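You operate a simulated robot arm through the tools that you are given. There is no shell and no other tool. Be economical: measure what you need, move in short steps, check, and stop when the job is done.

The job below is to be done with a simulated two-armed robot. You get a single attempt, and the scene is never put back.

Task
Tip the red cup's water into the MIX can, cap it and shake it milky.
Fine: steady the can as its cap comes off; cup and can end where they stood; nothing spilt. Set down upright: what you pick out, can.
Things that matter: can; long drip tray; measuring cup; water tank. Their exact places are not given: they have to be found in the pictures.

It is judged by the outcome, as a careful person would: the job done as asked, and still so three seconds after it is handed in. It fails if anything else is knocked over, pushed out of place, dropped, spilled or broken. Lids that push on must go on centred and level and be pressed home; caps that screw on are set level and turned clockwise until they are tight.

Robot
Two 6-joint arms with two-finger parallel grippers on one trunk, on a base that drives. Base frame: it is fixed to the floor where the robot stands at the start and does not move with it; the origin is under the middle of the robot, x ahead of it, y to its left, z up; the surface under the hand at the start is at about z = 0.8. Lengths are in m, angles in degrees, forces in N, time in s.
The left shoulder is at the start at [0.28, 0.185, 1.105], the right one opposite. With the tool pointing down near the work surface each hand reaches from about 0.54 to 0.92 m from the robot's upright axis, wherever it stands, measured 20 degrees to its own side. Places, roughly: long drip tray [0.5, -0.1, 0.8]; water tank [0.8, 0.1, 1.2]. Payload 1.57 kg a hand.
The tool frame of a hand sits at the grasp point between the pads (the TCP): z along the fingers, y along the line on which they close. The tips reach 0.03 m beyond it. The gripper opens to 0.08 m. The fingers are 0.017 m wide and 0.012 m thick; the gripper's body (0.04 by 0.082 m) begins 0.08 m behind the TCP.
Orientation is that of the tool frame in the base frame, as a unit quaternion [x, y, z, w]. With the fingers straight down and closing along the base's y, the tool's x points along the base's -x, its y along +y and its z along -z.

Tools
- The arms move only by the tool jog_arm. It takes "left_commands", "right_commands" or both (then of equal length, played together; a hand with none holds still); each is a list of rows, each a list of 2 entries, a list of its own where there are three numbers: the shift along the tool's x, y, z in m, then the turn, a rotation vector about the tool's x, y, z in rad. In form: [[[x, y, z], [rx, ry, rz]], ...]. A call has 1 to 20 rows; each row shifts and turns the commanded pose from where the row before left it, along the tool's axes as they then stand. "left_jaw" and "right_jaw" are, for a hand that has rows, the gripper command, from -1 (shut) to 1 (fully open), values between in proportion, set as the call begins (left out, the last holds). Each row takes 0.2 s and may step no farther than 0.05 m and 8.6 degrees from the row before; otherwise, or with a gripper value out of range, the whole call is refused. Where a pose cannot be reached the arm comes as near as it can. A force on the tool above 90 N (or 10 N above the force at the start of the call, whichever is more), or a blocked arm, ends the call early, and 0.2 s more pass. The fingers move at their own pace (about 0.153 m/s each) and stop on an object; they squeeze with about 43 N. The grip force told is the motor's: it shows also when the fingers shut on nothing. Time passes only in rows, and 0.2 s behind the last, so rows that do not move let the fingers close. It gives the time, the measured TCP pose, the force on the tool (base axes), the opening and the grip force at its end, in the units of the frame above (readings bear some noise), with the torque about the TCP (base axes, N m) and any sound that the robot's microphone picked up, and new pictures: "pictures" is both (left out), scene, wrist or none (wrist: the cameras of the hands that moved).
- Cameras (640 x 400 px; columns grow to the right, rows downward): "scene" is now at [0.2197, -0.0456, 1.5347]; the picture's right is [-0.59, -0.81, 0.00], its down [-0.66, 0.48, -0.58] and it looks along [0.47, -0.34, -0.81] (base axes); focal length 214 px, centre (320, 200). "left" rides on the left gripper at [0.072, 0.007, -0.122] in its tool frame; the picture's right is [-0.09, 1.00, 0.00], its down [-0.84, -0.08, -0.54] and it looks along [-0.54, -0.05, 0.84] (tool axes); focal length 238 px, centre (320, 200). "right" rides on the right gripper at [0.072, -0.007, -0.122] in its tool frame; the picture's right is [0.09, 1.00, 0.00], its down [-0.84, 0.08, -0.54] and it looks along [-0.54, 0.05, 0.84] (tool axes); focal length 238 px, centre (320, 200).
- lift_body(by): slides the trunk up (or, below 0, down) by that many m; the arms and the scene camera ride with it, the base frame stays. It gives what a move gives, with no picture.
- drive_base(legs): drives the robot by 1 to 6 legs, each [ahead, turn to the left] in m and degrees, along the robot's own axes; the way and the turn of a leg run together, so that a leg with both is an arc; at most 1.5 m and 180 degrees a leg. The arms and the cameras ride along, it lands a little off, and it stops where it bumps. It gives what a move gives, and a new picture of the scene camera.
- head_to(pan, tilt): turns the head with the scene camera to pan (to the left, within 86 degrees either way) and tilt (down, from -29 to 69), counted from straight ahead of the robot. It gives what a move gives, and a new picture of the scene camera.
- measure_at(camera, pixels): for up to 12 pixels [column, row] of the newest picture of that camera ("zoom" is the newest enlarged one), the place [x, y, z] in the base frame of the surface seen there, good to about 0.003 m. It takes no simulated time.
- inspect(camera, box): a new picture of the part [left, top, right, bottom] of that camera's present view, enlarged. It takes no simulated time.
- finish_job(): hands the job in; it is judged then, once.

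Work in short steps. Measure before you move; look again where a grasp or a placing could have gone wrong, and mend it. You have 80 turns and 260 pictures in all, those below and enlarged ones among them. Open the grippers and draw the arms clear of the work before you hand the job in, unless the task says otherwise; then end with one line.

The tools are called after "Call:" as name(argument=value, ...) on one line, values as JSON. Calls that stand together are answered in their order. jog_arm: Moves the arms, as the interface text tells. Its arguments: {"type":"object","properties":{"left_commands":{"type":"array","items":{"type":"array"}},"left_jaw":{"type":"number"},"right_commands":{"type":"array","items":{"type":"array"}},"right_jaw":{"type":"number"},"pictures":{"type":"string","enum":["both","scene","wrist","none"]}},"required":[]} The other tools are called the same way: lift_body (by) slides the trunk up or down; drive_base (legs) drives the base; head_to (pan, tilt) turns the head that bears the scene camera; measure_at (camera, pixels) gives the place of the surface under pixels of a picture; inspect (camera, box) takes an enlarged picture of a part of a camera's view; finish_job () hands the job in.

At the start:

```text
time_s: 0.0
left_ee_pos: [0.6189, -0.035, 1.3076]
left_ee_rot: [-0.001, 1.0, 0.0, 0.0]
left_contact_force: [-0.2, 0.7, 0.0]
left_torque: [0.02, 0.0, 0.0]
left_width: 0.08
left_gripper_force: 0.1
right_ee_pos: [0.3453, -0.5016, 1.3672]
right_ee_rot: [-0.001, 1.0, 0.001, 0.0]
right_contact_force: [-0.2, -0.5, 0.0]
right_torque: [0.0, 0.03, -0.01]
right_width: 0.0802
right_gripper_force: 0.1
trunk travel left (down, up): [-0.8, 0.19]
robot x, y, heading: [-0.0053, -0.0037, 0.1]
head pan, tilt: [-35.9, 54.3]
```

scene: 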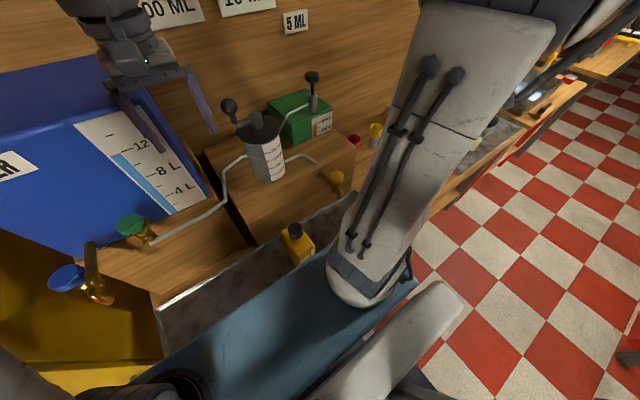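
right: 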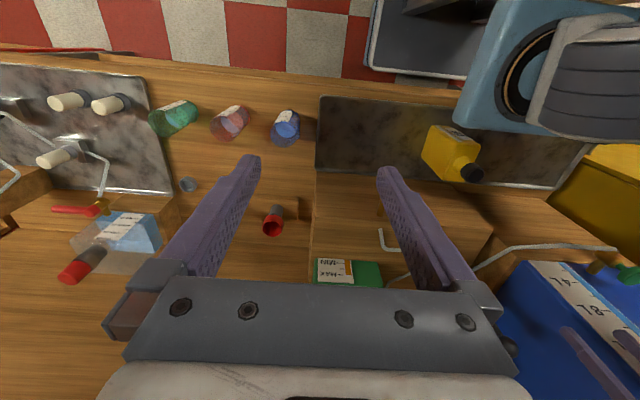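
left: 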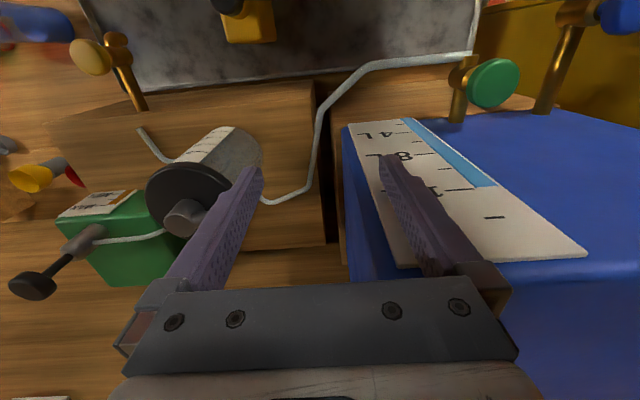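

The scene is cluttered; the right wrist picture shows three coloured cups (173,118), (230,122), (286,128) and a yellow can at (452,155). I enlarge the views to identify things.

Call:
inspect(camera="right", box=[0, 60, 320, 300])

Call:
inspect(camera="right", box=[300, 60, 640, 300])

Call:
head_to(pan=-60, tilt=45)

```text
1.67 times, centred on (160, 180) of right
```

zoom: 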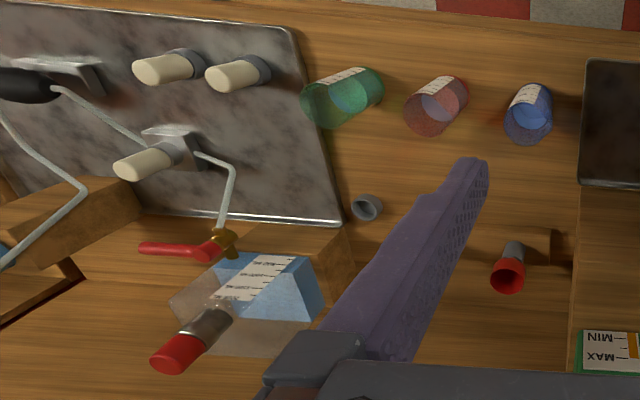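

```text
1.67 times, centred on (470, 180) of right
```

zoom: 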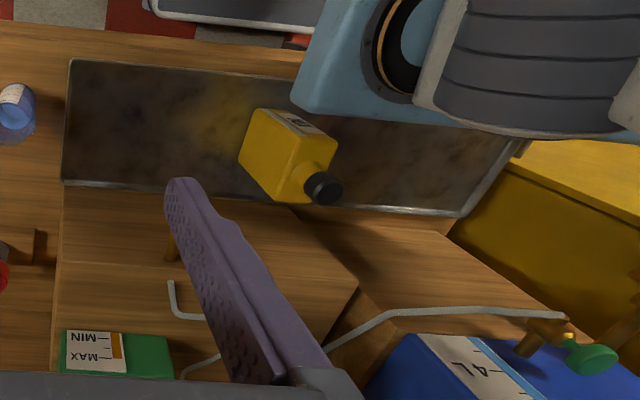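

```text
time_s: 0.9
left_ee_pos: [0.6183, -0.0335, 1.3072]
left_ee_rot: [0.001, 1.0, 0.0, 0.001]
left_contact_force: [-0.2, 1.1, -0.5]
left_torque: [-0.02, 0.01, -0.01]
left_width: 0.08
left_gripper_force: 0.1
right_ee_pos: [0.3462, -0.5013, 1.3673]
right_ee_rot: [-0.002, 1.0, 0.0, 0.0]
right_contact_force: [0.2, 0.7, -0.8]
right_torque: [-0.01, -0.01, -0.01]
right_width: 0.0801
right_gripper_force: 0.0
trunk travel left (down, up): [-0.8, 0.19]
robot x, y, heading: [0.0018, -0.0016, 0.1]
head pan, tilt: [-60.0, 45.0]
```

scene: 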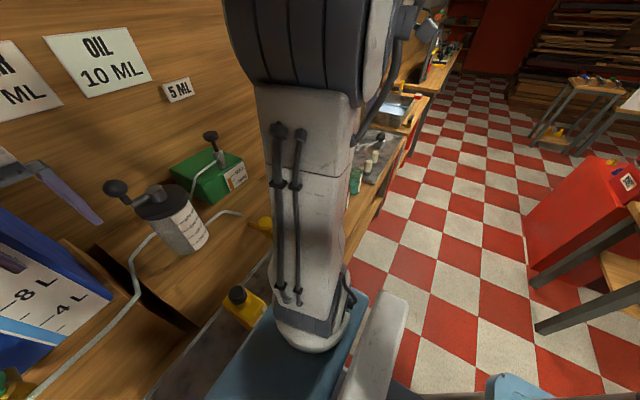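

I measure the cups, the yellow can and its cap in the right wrist camera, and look closer.

Call:
measure_at(camera="right", pixels=[[236, 108], [228, 128], [218, 133], [181, 107], [285, 117], [442, 150], [470, 172], [325, 120], [560, 180], [300, 140], [275, 220], [440, 240]])

Call:
inspect(camera="right", box=[400, 100, 520, 190])

Call:
inspect(camera="right", box=[140, 80, 320, 200])

```text
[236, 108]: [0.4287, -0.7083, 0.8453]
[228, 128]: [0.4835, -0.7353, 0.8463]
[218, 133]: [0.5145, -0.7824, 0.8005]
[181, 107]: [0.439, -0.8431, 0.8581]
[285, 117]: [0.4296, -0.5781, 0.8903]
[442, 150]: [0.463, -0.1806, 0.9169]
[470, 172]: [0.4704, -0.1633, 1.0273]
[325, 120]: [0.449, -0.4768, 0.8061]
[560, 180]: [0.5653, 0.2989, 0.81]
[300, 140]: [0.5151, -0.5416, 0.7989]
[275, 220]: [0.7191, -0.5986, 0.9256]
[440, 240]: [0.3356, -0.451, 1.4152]
```

```text
4.44 times, centred on (460, 145) of right
```

zoom: 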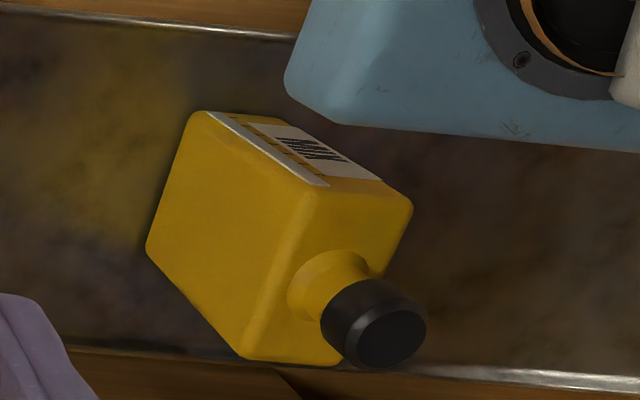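

```text
3.33 times, centred on (230, 140) of right
```

zoom: 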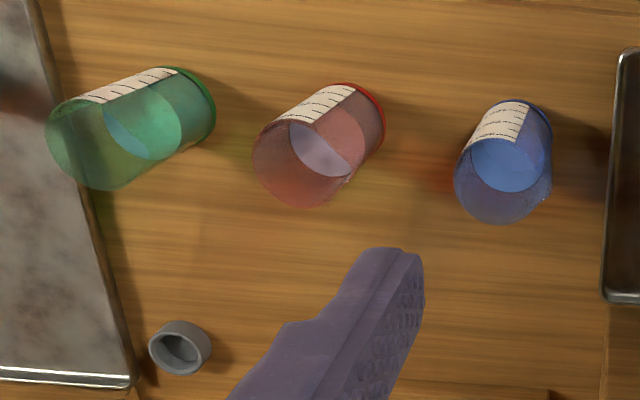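

The red cup stands near (0.45,-0.73), the can near (0.46,-0.17) – too close to the robot. I back off and shift to the right so both lie comfortably in reach.

Call:
drive_base(legs=[[-0.3, 0], [0, -53], [0.25, 0], [0, 53]])

Call:
head_to(pan=-5, tilt=45)

```text
time_s: 9.1
left_ee_pos: [0.4665, -0.2402, 1.3072]
left_ee_rot: [0.002, 1.0, 0.0, 0.0]
left_contact_force: [0.1, -0.3, 0.2]
left_torque: [-0.03, 0.0, 0.0]
left_width: 0.08
left_gripper_force: 0.0
right_ee_pos: [0.1927, -0.7052, 1.3661]
right_ee_rot: [0.003, 1.0, 0.0, 0.001]
right_contact_force: [-0.3, 0.1, -0.7]
right_torque: [-0.01, -0.02, 0.0]
right_width: 0.0801
right_gripper_force: 0.1
trunk travel left (down, up): [-0.8, 0.19]
robot x, y, heading: [-0.1541, -0.201, -0.5]
head pan, tilt: [-60.0, 45.0]
```

scene: 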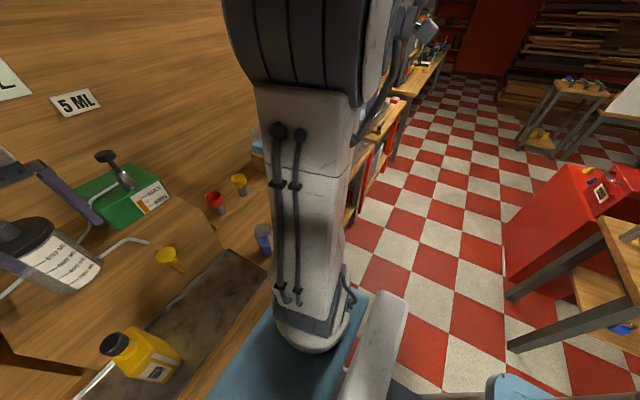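

```text
time_s: 10.3
left_ee_pos: [0.4663, -0.2405, 1.3066]
left_ee_rot: [0.002, 1.0, 0.001, 0.001]
left_contact_force: [0.7, -1.0, -0.2]
left_torque: [-0.02, 0.0, 0.01]
left_width: 0.0804
left_gripper_force: 0.1
right_ee_pos: [0.1935, -0.7051, 1.3677]
right_ee_rot: [0.002, 1.0, 0.001, 0.0]
right_contact_force: [-0.1, 0.7, 0.2]
right_torque: [-0.02, 0.0, -0.01]
right_width: 0.0799
right_gripper_force: 0.1
trunk travel left (down, up): [-0.8, 0.19]
robot x, y, heading: [-0.1503, -0.2032, -0.1]
head pan, tilt: [-5.0, 45.0]
```

scene: 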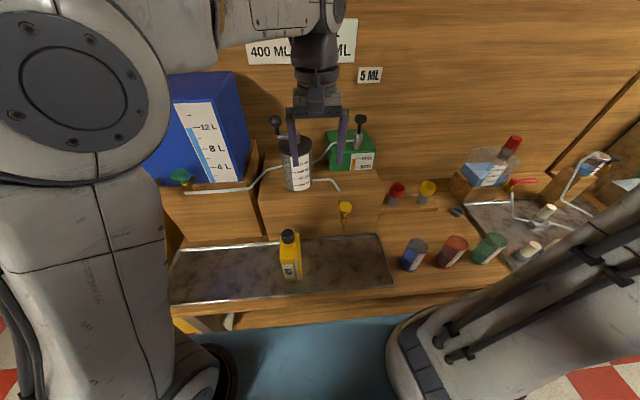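

Good overview. I zoom in on the can and the cups.

Call:
inspect(camera="scene", box=[250, 210, 350, 290])

Call:
inspect(camera="scene", box=[390, 215, 520, 285])

Call:
measure_at(camera="scene", pixels=[[290, 235], [286, 232], [294, 237], [290, 262], [284, 270], [299, 265], [291, 277], [281, 277], [302, 275], [340, 255], [453, 252], [447, 258]])

```text
5.00 times, centred on (300, 250) of scene
```

zoom: 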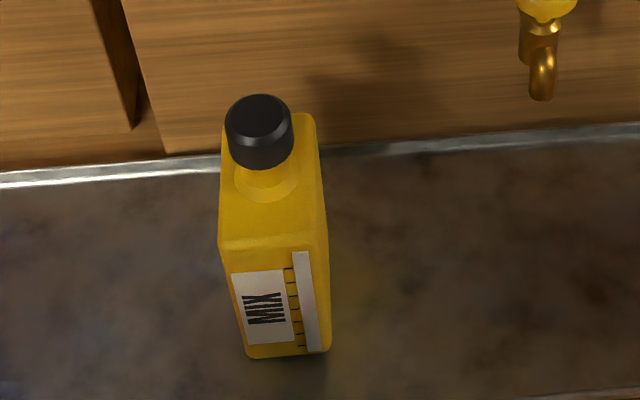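

```text
4.92 times, centred on (455, 250) of scene
```

zoom: 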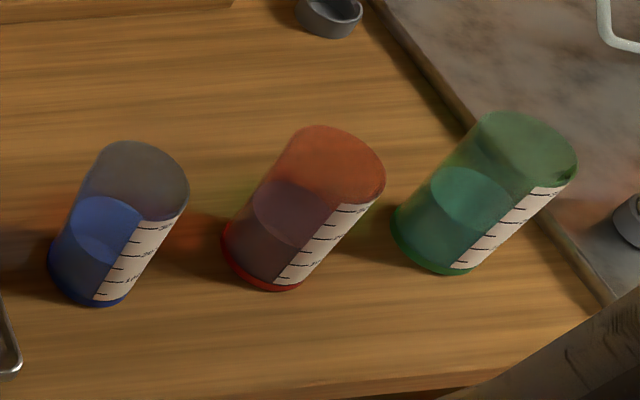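

```text
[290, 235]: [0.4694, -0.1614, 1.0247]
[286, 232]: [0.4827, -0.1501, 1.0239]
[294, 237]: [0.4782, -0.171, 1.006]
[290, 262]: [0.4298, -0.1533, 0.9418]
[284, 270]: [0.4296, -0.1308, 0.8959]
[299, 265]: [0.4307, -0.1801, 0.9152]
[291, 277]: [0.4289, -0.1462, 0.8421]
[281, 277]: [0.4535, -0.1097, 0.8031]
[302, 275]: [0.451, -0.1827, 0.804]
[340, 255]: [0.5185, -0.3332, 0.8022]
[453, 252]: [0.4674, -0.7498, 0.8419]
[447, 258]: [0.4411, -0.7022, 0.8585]
```

I measure the outline of the cup on the zoom image: rim extremes and base.

Call:
measure_at(camera="zoom", pixels=[[340, 133], [380, 180], [300, 140], [290, 200], [350, 215], [260, 205], [228, 238], [265, 288], [310, 255], [330, 235], [295, 130], [370, 200]])

Call:
inspect(camera="left", box=[160, 0, 480, 200])

Call:
inspect(camera="right", box=[0, 0, 640, 400])

```text
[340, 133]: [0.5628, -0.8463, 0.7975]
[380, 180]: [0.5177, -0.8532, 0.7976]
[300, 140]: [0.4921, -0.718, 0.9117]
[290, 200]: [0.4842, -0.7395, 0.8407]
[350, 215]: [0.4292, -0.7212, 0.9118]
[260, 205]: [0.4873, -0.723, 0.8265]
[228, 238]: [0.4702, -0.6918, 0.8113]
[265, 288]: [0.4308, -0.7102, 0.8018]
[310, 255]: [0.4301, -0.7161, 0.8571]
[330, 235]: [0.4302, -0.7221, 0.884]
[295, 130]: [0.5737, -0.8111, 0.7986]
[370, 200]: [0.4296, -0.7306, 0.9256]
```

```text
2.00 times, centred on (320, 100) of left
```

zoom: 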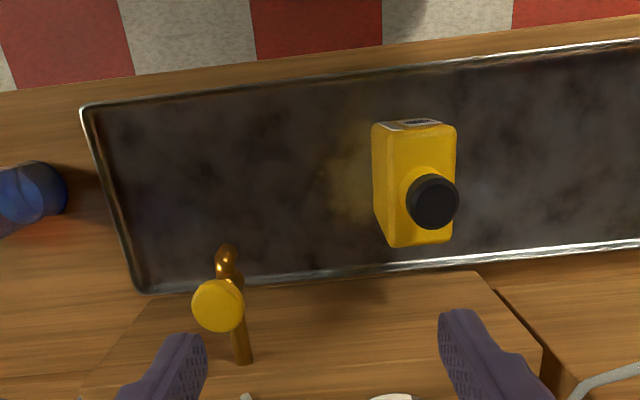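

```text
1.00 times, centred on (320, 200) of right (not enlarged: the box is as wide or as high as the picture)
```

zoom: 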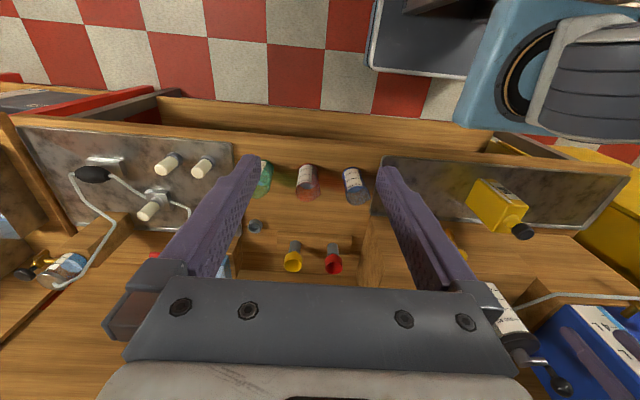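

I zoom in on the small red/yellow objects and the can neck region for detail.

Call:
inspect(camera="scene", box=[370, 165, 470, 225])

Call:
measure_at(camera="left", pixels=[[350, 65], [350, 118], [383, 67], [385, 118], [365, 82], [375, 116], [381, 95], [360, 75], [348, 64], [384, 64], [536, 100], [536, 110]])

Call:
inspect(camera="left", box=[330, 50, 410, 130])

```text
6.40 times, centred on (420, 195) of scene
```

zoom: 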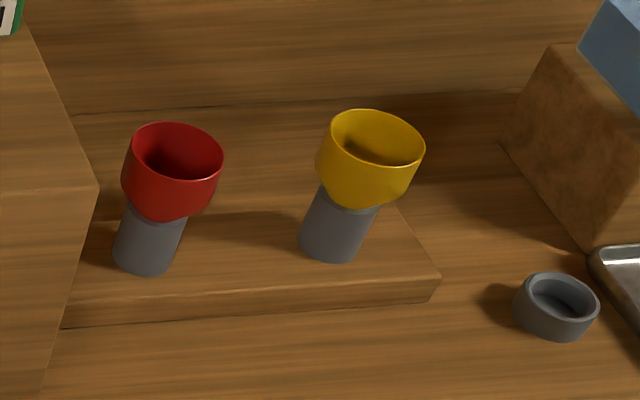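

```text
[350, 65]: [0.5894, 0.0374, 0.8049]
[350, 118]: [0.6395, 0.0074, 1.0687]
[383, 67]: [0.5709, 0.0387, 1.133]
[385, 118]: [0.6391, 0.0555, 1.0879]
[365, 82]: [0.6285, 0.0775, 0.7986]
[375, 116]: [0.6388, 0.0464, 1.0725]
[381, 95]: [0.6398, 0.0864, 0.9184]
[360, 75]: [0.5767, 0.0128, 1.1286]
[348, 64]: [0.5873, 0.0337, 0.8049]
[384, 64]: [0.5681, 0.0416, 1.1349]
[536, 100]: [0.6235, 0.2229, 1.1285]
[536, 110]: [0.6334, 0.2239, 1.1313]
```

```text
5.00 times, centred on (370, 90) of left
```

zoom: 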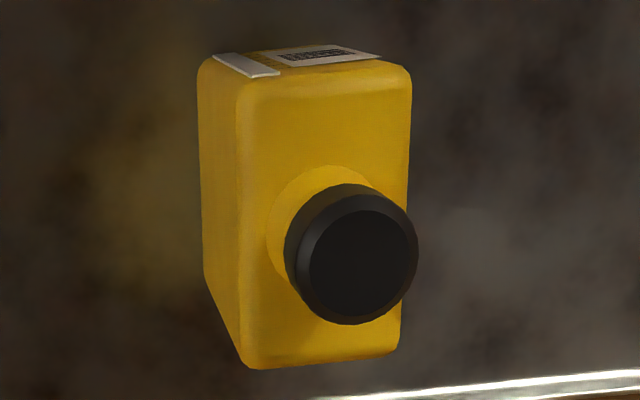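

Measure the can's top and cap on this zoom.

Call:
measure_at(camera="zoom", pixels=[[330, 260], [410, 250], [345, 318], [360, 215], [310, 260], [260, 90], [400, 90], [250, 350], [395, 345], [320, 130], [390, 300], [205, 100]])

```text
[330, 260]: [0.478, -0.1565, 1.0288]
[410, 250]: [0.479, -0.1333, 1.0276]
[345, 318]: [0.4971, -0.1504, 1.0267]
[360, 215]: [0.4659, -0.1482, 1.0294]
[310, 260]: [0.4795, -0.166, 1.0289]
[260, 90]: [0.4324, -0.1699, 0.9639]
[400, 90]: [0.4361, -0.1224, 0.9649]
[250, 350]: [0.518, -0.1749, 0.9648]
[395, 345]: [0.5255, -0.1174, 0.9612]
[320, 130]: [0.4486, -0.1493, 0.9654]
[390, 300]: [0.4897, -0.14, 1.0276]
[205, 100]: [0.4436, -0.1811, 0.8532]
```

Can: centre (0.479,-0.148), body 0.10 deep (x) by 0.065 wide (y), top 0.965, cap top 1.028. I back off 0.13 m to give the left arm room to grasp it from the front, then pitch the left hand 45°.

Call:
drive_base(legs=[[-0.13, 0]])

Call:
jog_arm(left_commands=[[[0, 0, 0], [0, -0.131, 0]], [[0, 0, 0], [0, -0.131, 0]], [[0, 0, 0], [0, -0.131, 0]], [[0, 0, 0], [0, -0.131, 0]], [[0, 0, 0], [0, -0.131, 0]], [[0, 0, 0], [0, -0.131, 0]], [[0, 0, 0], [0, 0, 0]]], left_jaw=1, pictures="both")

```text
time_s: 11.6
left_ee_pos: [0.3345, -0.2391, 1.3082]
left_ee_rot: [0.002, 1.0, 0.0, 0.0]
left_contact_force: [0.1, 0.4, -0.3]
left_torque: [-0.03, 0.01, -0.01]
left_width: 0.0802
left_gripper_force: 0.1
right_ee_pos: [0.0604, -0.7047, 1.3672]
right_ee_rot: [0.002, 1.0, 0.0, 0.0]
right_contact_force: [0.8, -0.1, -0.3]
right_torque: [-0.02, 0.0, -0.02]
right_width: 0.08
right_gripper_force: 0.1
trunk travel left (down, up): [-0.8, 0.19]
robot x, y, heading: [-0.2857, -0.2052, -0.2]
head pan, tilt: [-5.0, 45.0]
```

scene: 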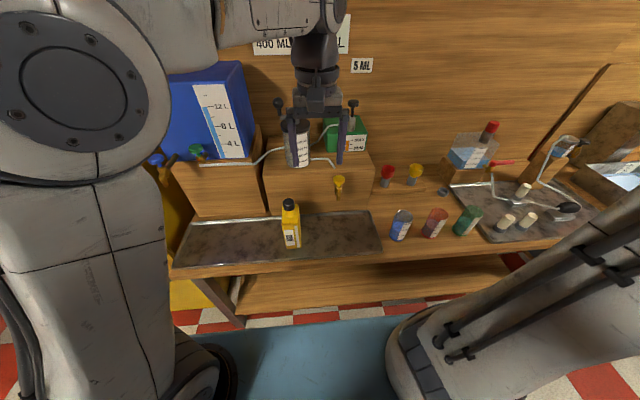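

```text
time_s: 13.2
left_ee_pos: [0.3334, -0.2394, 1.3073]
left_ee_rot: [0.003, 0.923, -0.002, 0.385]
left_contact_force: [0.0, 0.0, 0.1]
left_torque: [-0.01, 0.01, -0.04]
left_width: 0.0799
left_gripper_force: 0.1
right_ee_pos: [0.0591, -0.7042, 1.3671]
right_ee_rot: [0.001, 1.0, 0.0, 0.0]
right_contact_force: [0.4, 0.2, 0.2]
right_torque: [-0.01, -0.01, 0.0]
right_width: 0.0801
right_gripper_force: 0.1
trunk travel left (down, up): [-0.8, 0.19]
robot x, y, heading: [-0.2851, -0.2049, -0.2]
head pan, tilt: [-5.0, 45.0]
```

scene: 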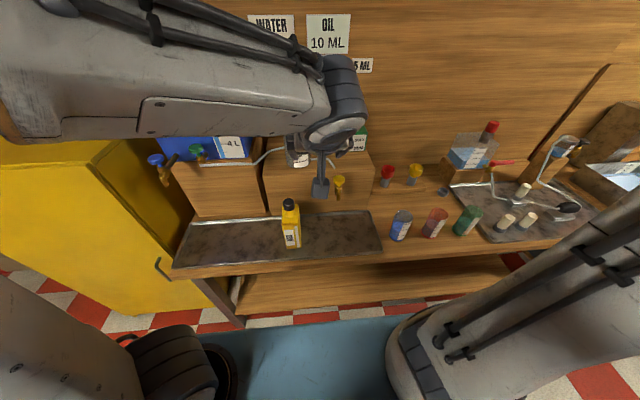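
left: 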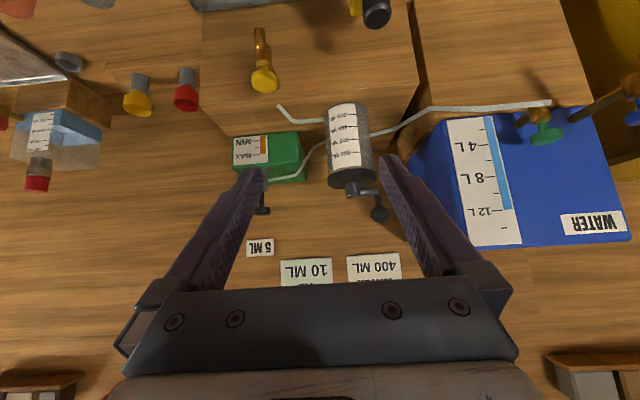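

Pitch reached. Now the left hand moves to a pre-grasp point in front of and above the can, (0.375,-0.148,0.98).

Call:
jog_arm(left_commands=[[[0.0252, 0.0114, 0.0326], [0, 0, 0]], [[0.0252, 0.0114, 0.0326], [0, 0, 0]], [[0.0252, 0.0114, 0.0326], [0, 0, 0]], [[0.0252, 0.0114, 0.0326], [0, 0, 0]], [[0.0252, 0.0114, 0.0326], [0, 0, 0]], [[0.0252, 0.0114, 0.0326], [0, 0, 0]], [[0.0252, 0.0114, 0.0326], [0, 0, 0]], [[0.0252, 0.0114, 0.0326], [0, 0, 0]], [[0, 0, 0], [0, 0, 0]]])

```text
time_s: 15.2
left_ee_pos: [0.3974, -0.1656, 1.0118]
left_ee_rot: [0.003, 0.925, 0.007, 0.379]
left_contact_force: [0.3, 0.2, -0.7]
left_torque: [0.0, 0.04, -0.01]
left_width: 0.08
left_gripper_force: 0.1
left hand out of reach, approached as far as the arm can: row 7, 8
right_ee_pos: [0.0602, -0.7037, 1.3664]
right_ee_rot: [0.002, 1.0, 0.001, 0.0]
right_contact_force: [-0.7, 0.6, -0.3]
right_torque: [-0.02, 0.01, 0.03]
right_width: 0.0801
right_gripper_force: 0.1
trunk travel left (down, up): [-0.8, 0.19]
robot x, y, heading: [-0.2832, -0.2012, -0.0]
head pan, tilt: [-5.0, 45.0]
```

scene: 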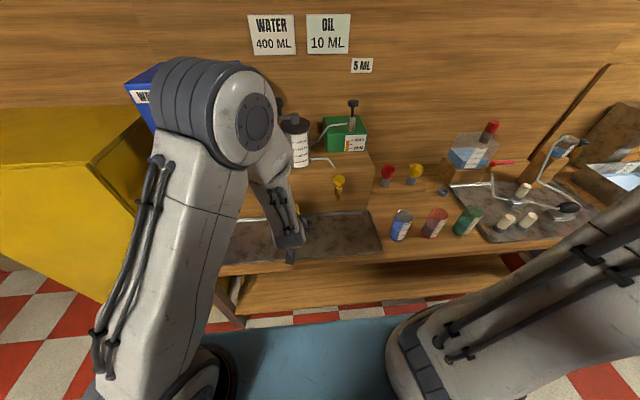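
left: 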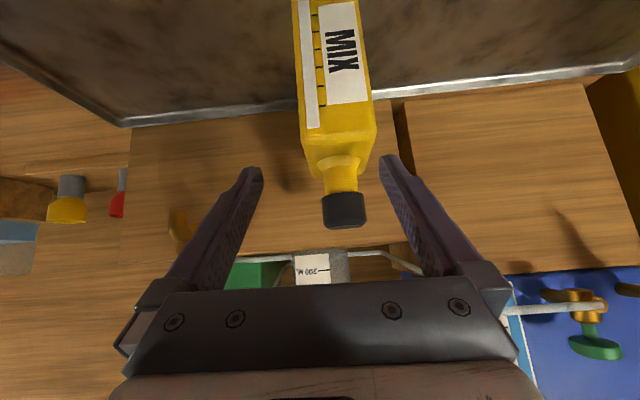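

The left arm ran out of reach with the shoulder this high (wrist fold). I retract along the path, lower the trunk 0.2 m, and re-approach.

Call:
jog_arm(left_commands=[[[-0.0352, 0, -0.0352], [0, 0, 0]], [[-0.0352, 0, -0.0352], [0, 0, 0]], [[-0.0352, 0, -0.0352], [0, 0, 0]], [[-0.0352, 0, -0.0352], [0, 0, 0]], [[-0.0352, 0, -0.0352], [0, 0, 0]], [[0, 0, 0], [0, 0, 0]]], pictures="none")

Call:
lift_body(by=-0.2)

```text
time_s: 16.6
left_ee_pos: [0.3954, -0.1669, 1.261]
left_ee_rot: [0.003, 0.924, -0.001, 0.383]
left_contact_force: [-1.1, -0.1, -0.3]
left_torque: [0.03, -0.01, -0.02]
left_width: 0.0799
left_gripper_force: 0.0
right_ee_pos: [0.0596, -0.705, 1.3668]
right_ee_rot: [0.002, 1.0, 0.0, -0.001]
right_contact_force: [-0.4, 0.3, 0.6]
right_torque: [0.0, -0.03, 0.02]
right_width: 0.08
right_gripper_force: 0.2
trunk travel left (down, up): [-0.8, 0.19]
robot x, y, heading: [-0.2853, -0.2018, -0.2]
head pan, tilt: [-5.0, 45.0]
```

```text
time_s: 18.8
left_ee_pos: [0.3976, -0.168, 1.059]
left_ee_rot: [0.003, 0.924, -0.001, 0.383]
left_contact_force: [-0.1, 0.3, 0.3]
left_torque: [0.02, 0.0, -0.02]
left_width: 0.0799
left_gripper_force: 0.0
right_ee_pos: [0.0601, -0.7047, 1.1669]
right_ee_rot: [0.002, 1.0, 0.0, 0.0]
right_contact_force: [-0.2, -0.1, 0.0]
right_torque: [0.0, -0.01, 0.0]
right_width: 0.0801
right_gripper_force: 0.1
trunk travel left (down, up): [-0.6, 0.39]
robot x, y, heading: [-0.2848, -0.2028, -0.4]
head pan, tilt: [-5.0, 45.0]
```

Now to the pre-grasp point.

Call:
jog_arm(left_commands=[[[0.0357, 0.0095, 0.0202], [0, 0, 0]], [[0.0357, 0.0095, 0.0202], [0, 0, 0]], [[0, 0, 0], [0, 0, 0]]])

```text
time_s: 19.6
left_ee_pos: [0.3732, -0.1466, 0.9816]
left_ee_rot: [0.002, 0.924, -0.001, 0.384]
left_contact_force: [-0.1, 0.0, 0.1]
left_torque: [0.01, -0.02, 0.01]
left_width: 0.0798
left_gripper_force: 0.0
right_ee_pos: [0.0604, -0.7041, 1.167]
right_ee_rot: [0.002, 1.0, 0.001, 0.0]
right_contact_force: [0.1, -0.2, 0.9]
right_torque: [-0.03, 0.01, -0.01]
right_width: 0.0799
right_gripper_force: 0.1
trunk travel left (down, up): [-0.6, 0.39]
robot x, y, heading: [-0.284, -0.2039, -0.1]
head pan, tilt: [-5.0, 45.0]
```

scene: 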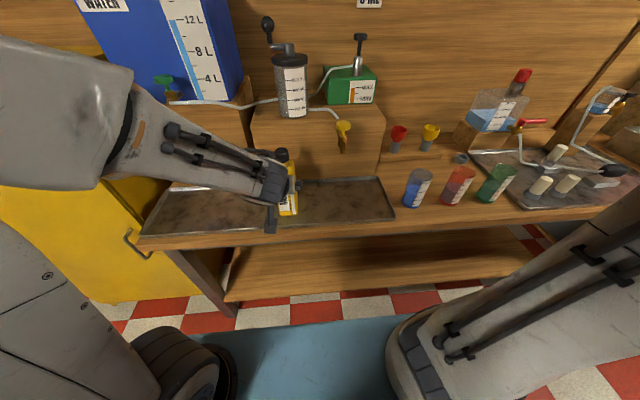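
left: 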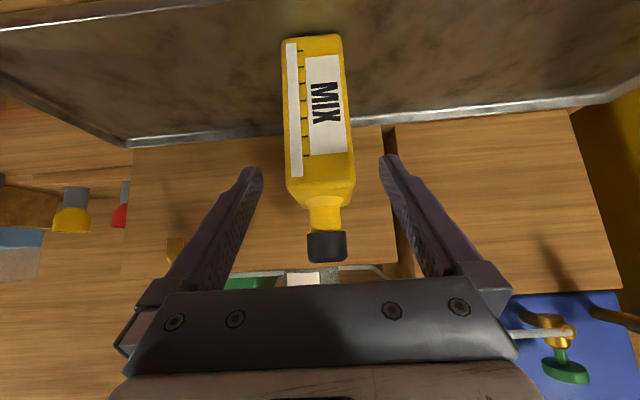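

The can is centred between the fingers (finger tips at columns 258/387, body 288–352). I check the body edges before closing in.

Call:
measure_at(camera="left", pixels=[[292, 180], [350, 180], [290, 130], [348, 130], [327, 250], [320, 190], [312, 250], [341, 250]])

```text
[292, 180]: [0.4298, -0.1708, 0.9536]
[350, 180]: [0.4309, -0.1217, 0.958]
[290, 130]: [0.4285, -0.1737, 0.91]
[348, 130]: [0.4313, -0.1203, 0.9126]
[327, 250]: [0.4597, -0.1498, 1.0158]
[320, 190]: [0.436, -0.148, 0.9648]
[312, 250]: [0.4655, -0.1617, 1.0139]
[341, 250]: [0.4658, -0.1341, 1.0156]
```

Aligned (centre y −0.147). Approach 0.118 m along the tool axis, then close.

Call:
jog_arm(left_commands=[[[0, 0, 0.04], [0, 0, 0]], [[0, 0, 0.04], [0, 0, 0]], [[0, 0, 0.038], [0, 0, 0]], [[0, 0, 0], [0, 0, 0]]], pictures="wrist")

Call:
jog_arm(left_commands=[[[0, 0, 0], [0, 0, 0]], [[0, 0, 0], [0, 0, 0]], [[0, 0, 0], [0, 0, 0]]], left_jaw=-1, pictures="both")

```text
time_s: 20.6
left_ee_pos: [0.4573, -0.1484, 0.8983]
left_ee_rot: [0.002, 0.924, -0.001, 0.384]
left_contact_force: [-0.1, 0.0, 0.3]
left_torque: [0.01, -0.01, 0.01]
left_width: 0.08
left_gripper_force: 0.1
right_ee_pos: [0.061, -0.7033, 1.1667]
right_ee_rot: [0.002, 1.0, -0.001, 0.0]
right_contact_force: [0.5, -0.6, 0.4]
right_torque: [-0.05, 0.03, -0.02]
right_width: 0.0801
right_gripper_force: 0.0
trunk travel left (down, up): [-0.6, 0.39]
robot x, y, heading: [-0.2835, -0.2068, -0.3]
head pan, tilt: [-5.0, 45.0]
```

left: 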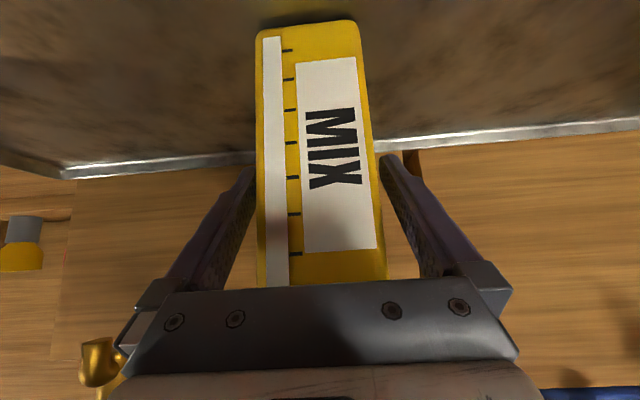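

```text
time_s: 21.4
left_ee_pos: [0.4577, -0.1484, 0.8994]
left_ee_rot: [0.003, 0.923, -0.002, 0.384]
left_contact_force: [0.0, -0.3, -0.5]
left_torque: [0.13, -0.15, -0.03]
left_width: 0.0616
left_gripper_force: 43.2
right_ee_pos: [0.0608, -0.7058, 1.1679]
right_ee_rot: [0.002, 1.0, 0.0, 0.001]
right_contact_force: [-0.8, -0.5, 0.7]
right_torque: [-0.04, -0.02, 0.02]
right_width: 0.0799
right_gripper_force: 0.1
trunk travel left (down, up): [-0.6, 0.39]
robot x, y, heading: [-0.2803, -0.2022, -0.1]
head pan, tilt: [-5.0, 45.0]
```

scene: 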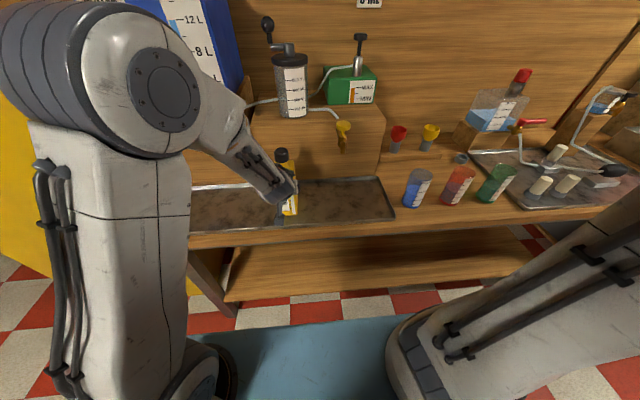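
left: 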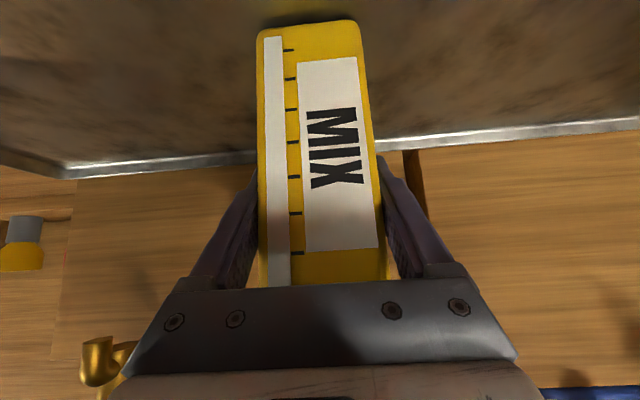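

The can is firmly held (opening 0.0616, 43 N). The right hand now travels to above the cap at (0.479,-0.148,1.13).

Call:
jog_arm(right_commands=[[[-0.0279, 0.0372, 0.0023], [0, 0, 0]], [[-0.0279, 0.0372, 0.0023], [0, 0, 0]], [[-0.0279, 0.0372, 0.0023], [0, 0, 0]], [[-0.0279, 0.0372, 0.0023], [0, 0, 0]], [[-0.0279, 0.0372, 0.0023], [0, 0, 0]], [[-0.0279, 0.0372, 0.0023], [0, 0, 0]], [[-0.0279, 0.0372, 0.0023], [0, 0, 0]], [[-0.0279, 0.0372, 0.0023], [0, 0, 0]], [[-0.0279, 0.0372, 0.0023], [0, 0, 0]], [[-0.0279, 0.0372, 0.0023], [0, 0, 0]], [[-0.0279, 0.0372, 0.0023], [0, 0, 0]], [[-0.0279, 0.0372, 0.0023], [0, 0, 0]], [[0, 0, 0], [0, 0, 0]]], right_jaw=1)

```text
time_s: 24.2
left_ee_pos: [0.4565, -0.1491, 0.8996]
left_ee_rot: [0.002, 0.923, -0.001, 0.384]
left_contact_force: [-0.6, 0.4, 0.1]
left_torque: [0.06, -0.1, -0.04]
left_width: 0.0615
left_gripper_force: 43.2
right_ee_pos: [0.3983, -0.2581, 1.1385]
right_ee_rot: [0.001, 1.0, 0.001, 0.001]
right_contact_force: [-0.7, -0.4, 0.0]
right_torque: [-0.03, -0.04, 0.01]
right_width: 0.0801
right_gripper_force: 0.0
trunk travel left (down, up): [-0.6, 0.39]
robot x, y, heading: [-0.2851, -0.2039, -0.3]
head pan, tilt: [-5.0, 45.0]
```

scene: 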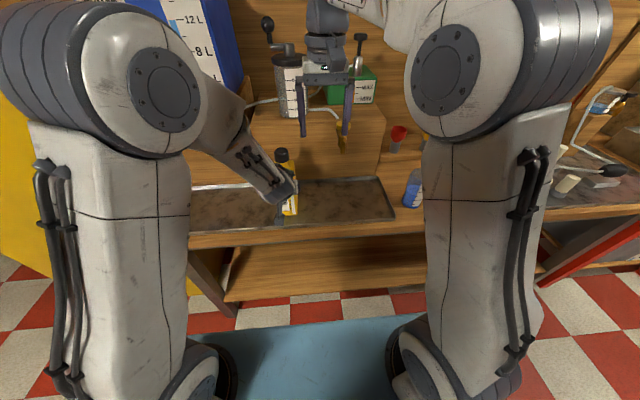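
right: 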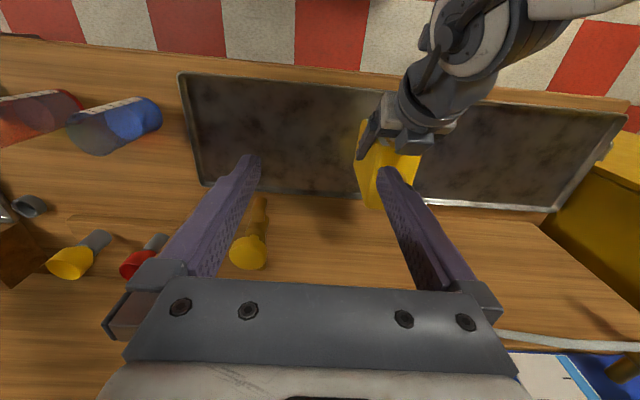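

Continue 0.081/0.110 m to above the cap, then pre-turn the wrist clockwise by 86°.

Call:
jog_arm(right_commands=[[[-0.027, 0.0367, 0.002], [0, 0, 0]], [[-0.027, 0.0367, 0.002], [0, 0, 0]], [[-0.027, 0.0367, 0.002], [0, 0, 0]], [[0, 0, 0], [0, 0, 0.15]], [[0, 0, 0], [0, 0, 0.15]], [[0, 0, 0], [0, 0, 0.15]], [[0, 0, 0], [0, 0, 0.15]], [[0, 0, 0], [0, 0, 0.15]], [[0, 0, 0], [0, 0, 0.15]], [[0, 0, 0], [0, 0, 0.15]], [[0, 0, 0], [0, 0, 0.15]], [[0, 0, 0], [0, 0, 0.15]], [[0, 0, 0], [0, 0, 0.15]], [[0, 0, 0], [0, 0, 0]]])

```text
time_s: 27.2
left_ee_pos: [0.4569, -0.1485, 0.8993]
left_ee_rot: [0.003, 0.924, -0.001, 0.383]
left_contact_force: [-0.4, 0.0, 0.8]
left_torque: [0.06, -0.1, 0.02]
left_width: 0.062
left_gripper_force: 42.6
right_ee_pos: [0.4623, -0.1561, 1.1226]
right_ee_rot: [0.683, 0.73, 0.0, 0.0]
right_contact_force: [-0.3, 0.5, 0.1]
right_torque: [0.05, -0.01, -0.01]
right_width: 0.0801
right_gripper_force: 0.1
right hand out of reach, approached as far as the arm can: row 3
trunk travel left (down, up): [-0.6, 0.39]
robot x, y, heading: [-0.2819, -0.1992, -0.4]
head pan, tilt: [-5.0, 45.0]
```

scene: 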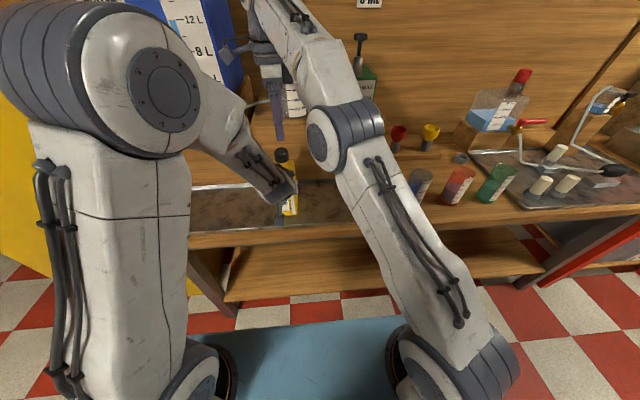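
right: 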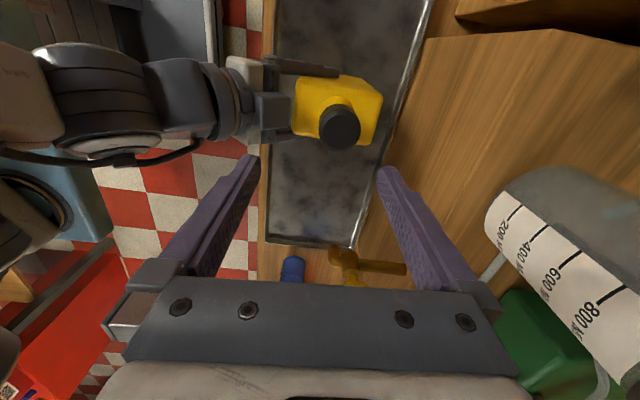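

The hand is 0.017 m short of the cap axis; lower it should reach. I descend to z 1.08 with correction (0.017,0.008).

Call:
jog_arm(right_commands=[[[0, 0, 0.042], [0, 0, 0]], [[0.0068, 0.0175, 0], [0, 0, 0]], [[0, 0, 0], [0, 0, 0]]], pictures="wrist")

Call:
inspect(camera="right", box=[240, 80, 440, 240])

```text
time_s: 28.0
left_ee_pos: [0.4577, -0.1493, 0.8984]
left_ee_rot: [0.002, 0.923, -0.001, 0.384]
left_contact_force: [0.0, 0.9, 1.2]
left_torque: [0.06, -0.1, 0.01]
left_width: 0.0616
left_gripper_force: 43.1
right_ee_pos: [0.481, -0.1501, 1.0823]
right_ee_rot: [0.683, 0.731, 0.001, 0.0]
right_contact_force: [-0.2, -0.2, -0.9]
right_torque: [0.0, -0.03, -0.03]
right_width: 0.08
right_gripper_force: 0.1
trunk travel left (down, up): [-0.6, 0.39]
robot x, y, heading: [-0.283, -0.2015, -0.2]
head pan, tilt: [-5.0, 45.0]
```

right: 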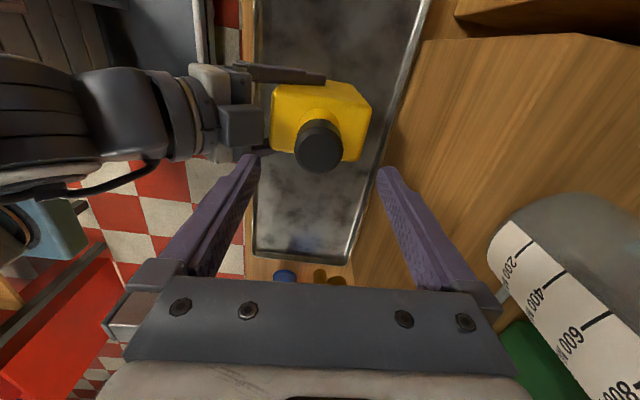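

```text
2.50 times, centred on (340, 160) of right
```

zoom: 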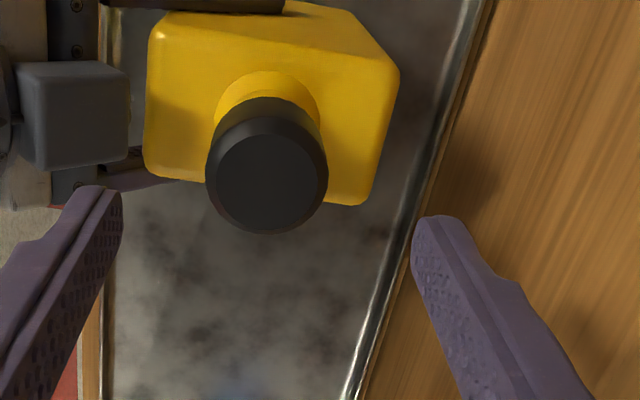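

Measure the cap's edges in this zoom for exact centring.

Call:
measure_at(camera="zoom", pixels=[[268, 125], [268, 228], [212, 180], [323, 180], [268, 180], [155, 30], [385, 80], [150, 165], [365, 195]])

```text
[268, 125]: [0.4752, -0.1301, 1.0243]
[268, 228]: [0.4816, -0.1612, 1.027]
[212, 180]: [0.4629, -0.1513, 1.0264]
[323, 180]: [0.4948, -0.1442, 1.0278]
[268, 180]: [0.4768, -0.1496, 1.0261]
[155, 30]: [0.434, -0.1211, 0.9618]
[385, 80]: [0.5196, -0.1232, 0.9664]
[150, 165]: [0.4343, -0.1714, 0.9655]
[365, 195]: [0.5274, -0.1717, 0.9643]
```

Cap centre ≈ (0.479,-0.147). Descend to z 1.016 with a small correction, then close on the cap.

Call:
jog_arm(right_commands=[[[0.003, -0.002, 0.022], [0, 0, 0]], [[0, 0, 0.022], [0, 0, 0]], [[0, 0, 0.022], [0, 0, 0]], [[0, 0, 0], [0, 0, 0]]], pictures="wrist")

Call:
jog_arm(right_commands=[[[0, 0, 0], [0, 0, 0]], [[0, 0, 0], [0, 0, 0]], [[0, 0, 0], [0, 0, 0]]], right_jaw=-1, pictures="wrist")

```text
time_s: 29.0
left_ee_pos: [0.4574, -0.1467, 0.8996]
left_ee_rot: [0.003, 0.924, 0.0, 0.383]
left_contact_force: [3.0, -0.2, -10.5]
left_torque: [-0.42, -2.1, -0.09]
left_width: 0.0619
left_gripper_force: 43.5
right_ee_pos: [0.4764, -0.1468, 1.0164]
right_ee_rot: [0.683, 0.731, 0.003, 0.001]
right_contact_force: [0.1, -2.2, 26.9]
right_torque: [0.09, 1.39, 0.09]
right_width: 0.0795
right_gripper_force: 0.0
trunk travel left (down, up): [-0.6, 0.39]
robot x, y, heading: [-0.2855, -0.2035, -0.2]
head pan, tilt: [-5.0, 45.0]
```

right: 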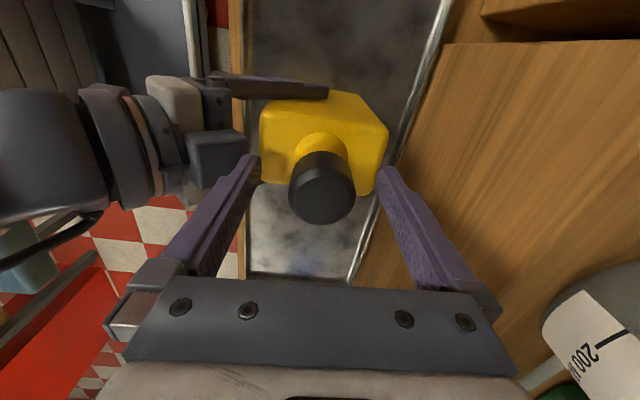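

```text
time_s: 29.8
left_ee_pos: [0.4578, -0.148, 0.9005]
left_ee_rot: [0.002, 0.924, -0.001, 0.383]
left_contact_force: [-0.1, -1.1, 0.5]
left_torque: [0.01, 0.07, 0.04]
left_width: 0.062
left_gripper_force: 42.8
right_ee_pos: [0.4774, -0.1461, 1.0144]
right_ee_rot: [0.683, 0.73, 0.0, 0.0]
right_contact_force: [0.2, -0.5, -0.7]
right_torque: [0.05, -0.01, 0.01]
right_width: 0.0372
right_gripper_force: 43.2
trunk travel left (down, up): [-0.6, 0.39]
robot x, y, heading: [-0.2841, -0.2013, -0.3]
head pan, tilt: [-5.0, 45.0]
heard: snap
```

right: 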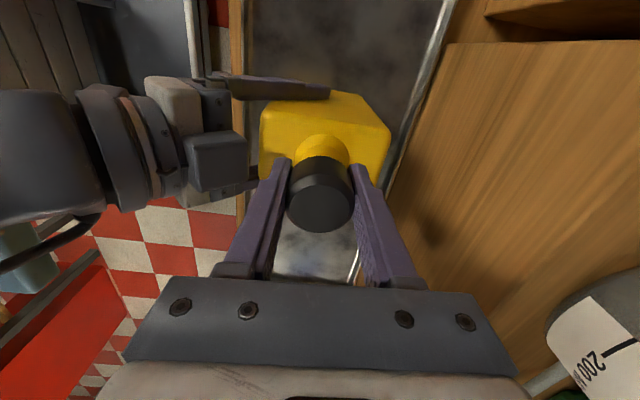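

Cap gripped (width 0.037), but I felt contact on descent and heard a "snap"; I inspect closely before turning.

Call:
inspect(camera="right", box=[240, 80, 440, 240])

Call:
inspect(camera="scene", box=[220, 100, 340, 240])

Call:
inspect(camera="left", box=[100, 0, 540, 400])

```text
2.50 times, centred on (340, 160) of right
```

zoom: 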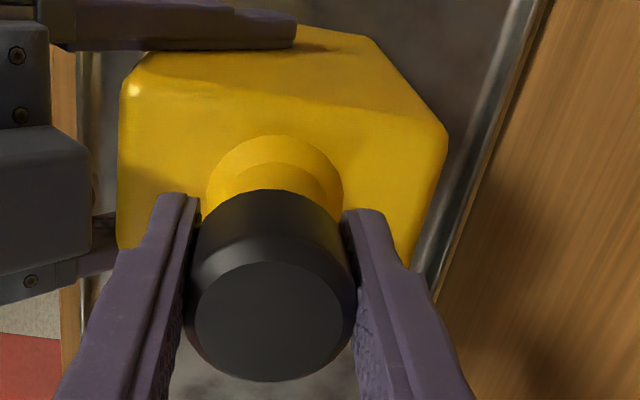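

```text
2.86 times, centred on (280, 170) of scene
```

zoom: 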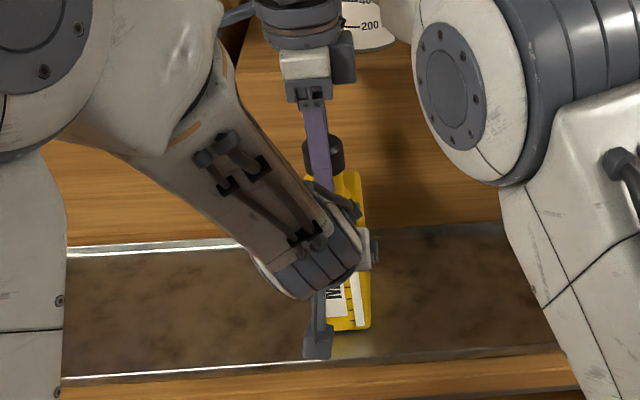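

```text
1.00 times, centred on (320, 200) of left (not enlarged: the box is as wide or as high as the picture)
```

zoom: 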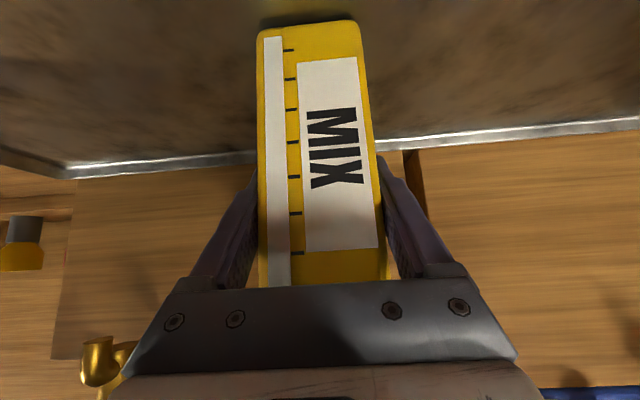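

The cap sits fine between the fingers; the tip had grazed the left gripper's palm block. Now turn counter-clockwise 172° while watching forces.

Call:
jog_arm(right_commands=[[[0, 0, 0], [0, 0, -0.15]], [[0, 0, 0], [0, 0, -0.15]], [[0, 0, 0], [0, 0, -0.15]], [[0, 0, 0], [0, 0, -0.15]], [[0, 0, 0], [0, 0, -0.15]], [[0, 0, 0], [0, 0, -0.15]], [[0, 0, 0], [0, 0, -0.15]], [[0, 0, 0], [0, 0, -0.15]], [[0, 0, 0], [0, 0, -0.15]], [[0, 0, 0], [0, 0, -0.15]], [[0, 0, 0], [0, 0, -0.15]], [[0, 0, 0], [0, 0, -0.15]], [[0, 0, 0], [0, 0, -0.15]], [[0, 0, 0], [0, 0, -0.15]], [[0, 0, 0], [0, 0, -0.15]], [[0, 0, 0], [0, 0, -0.15]], [[0, 0, 0], [0, 0, -0.15]], [[0, 0, 0], [0, 0, -0.15]], [[0, 0, 0], [0, 0, -0.15]], [[0, 0, 0], [0, 0, -0.15]]])

```text
time_s: 34.0
left_ee_pos: [0.457, -0.1485, 0.8998]
left_ee_rot: [0.003, 0.923, -0.001, 0.384]
left_contact_force: [-0.5, 0.4, -1.0]
left_torque: [0.05, 0.0, -0.05]
left_width: 0.0618
left_gripper_force: 43.3
right_ee_pos: [0.4767, -0.1454, 1.0147]
right_ee_rot: [-0.681, 0.733, 0.0, 0.0]
right_contact_force: [0.6, -0.2, -1.9]
right_torque: [-0.02, 0.03, 0.01]
right_width: 0.0373
right_gripper_force: 42.8
trunk travel left (down, up): [-0.6, 0.39]
robot x, y, heading: [-0.2867, -0.2003, -0.4]
head pan, tilt: [-5.0, 45.0]
```

scene: 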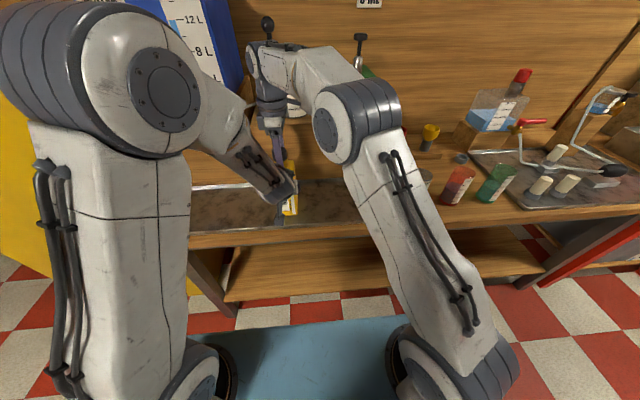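
right: 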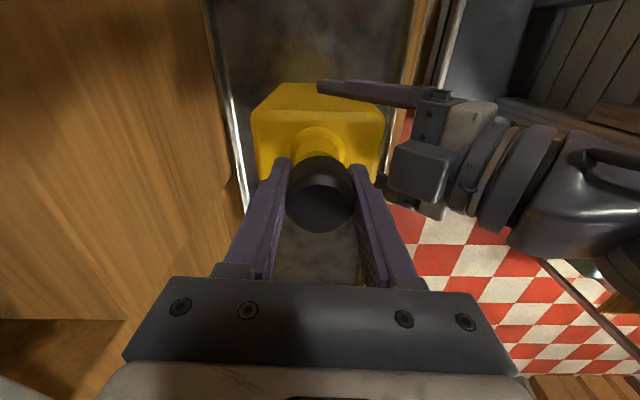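

It turned freely with almost no torque. I test with a gentle 6 mm lift whether the cap is still engaged.

Call:
jog_arm(right_commands=[[[0, 0, -0.002], [0, 0, 0]], [[0, 0, -0.002], [0, 0, 0]], [[0, 0, -0.002], [0, 0, 0]]], pictures="wrist")

Call:
inspect(camera="right", box=[240, 80, 400, 240])

```text
time_s: 34.8
left_ee_pos: [0.4581, -0.1486, 0.9003]
left_ee_rot: [0.002, 0.924, -0.001, 0.383]
left_contact_force: [-0.2, -0.6, 0.0]
left_torque: [0.0, 0.04, 0.0]
left_width: 0.0618
left_gripper_force: 43.2
right_ee_pos: [0.4785, -0.1462, 1.0196]
right_ee_rot: [-0.68, 0.733, 0.0, 0.001]
right_contact_force: [0.3, 0.3, -0.2]
right_torque: [-0.04, 0.03, 0.02]
right_width: 0.0373
right_gripper_force: 43.5
trunk travel left (down, up): [-0.6, 0.39]
robot x, y, heading: [-0.2851, -0.2028, -0.1]
head pan, tilt: [-5.0, 45.0]
```

right: 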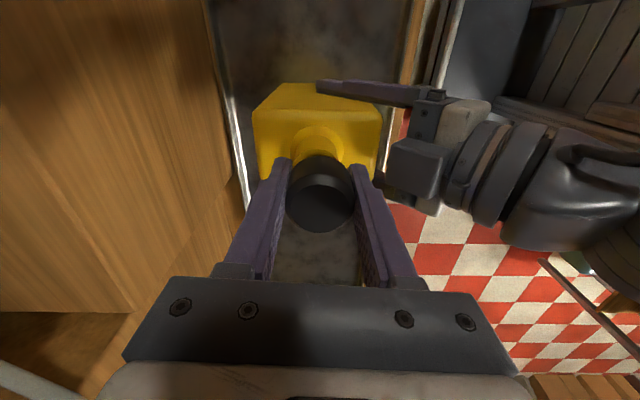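

```text
2.50 times, centred on (320, 160) of right
```

zoom: 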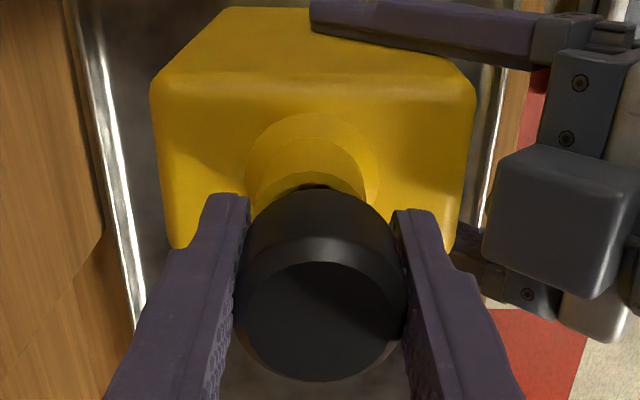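

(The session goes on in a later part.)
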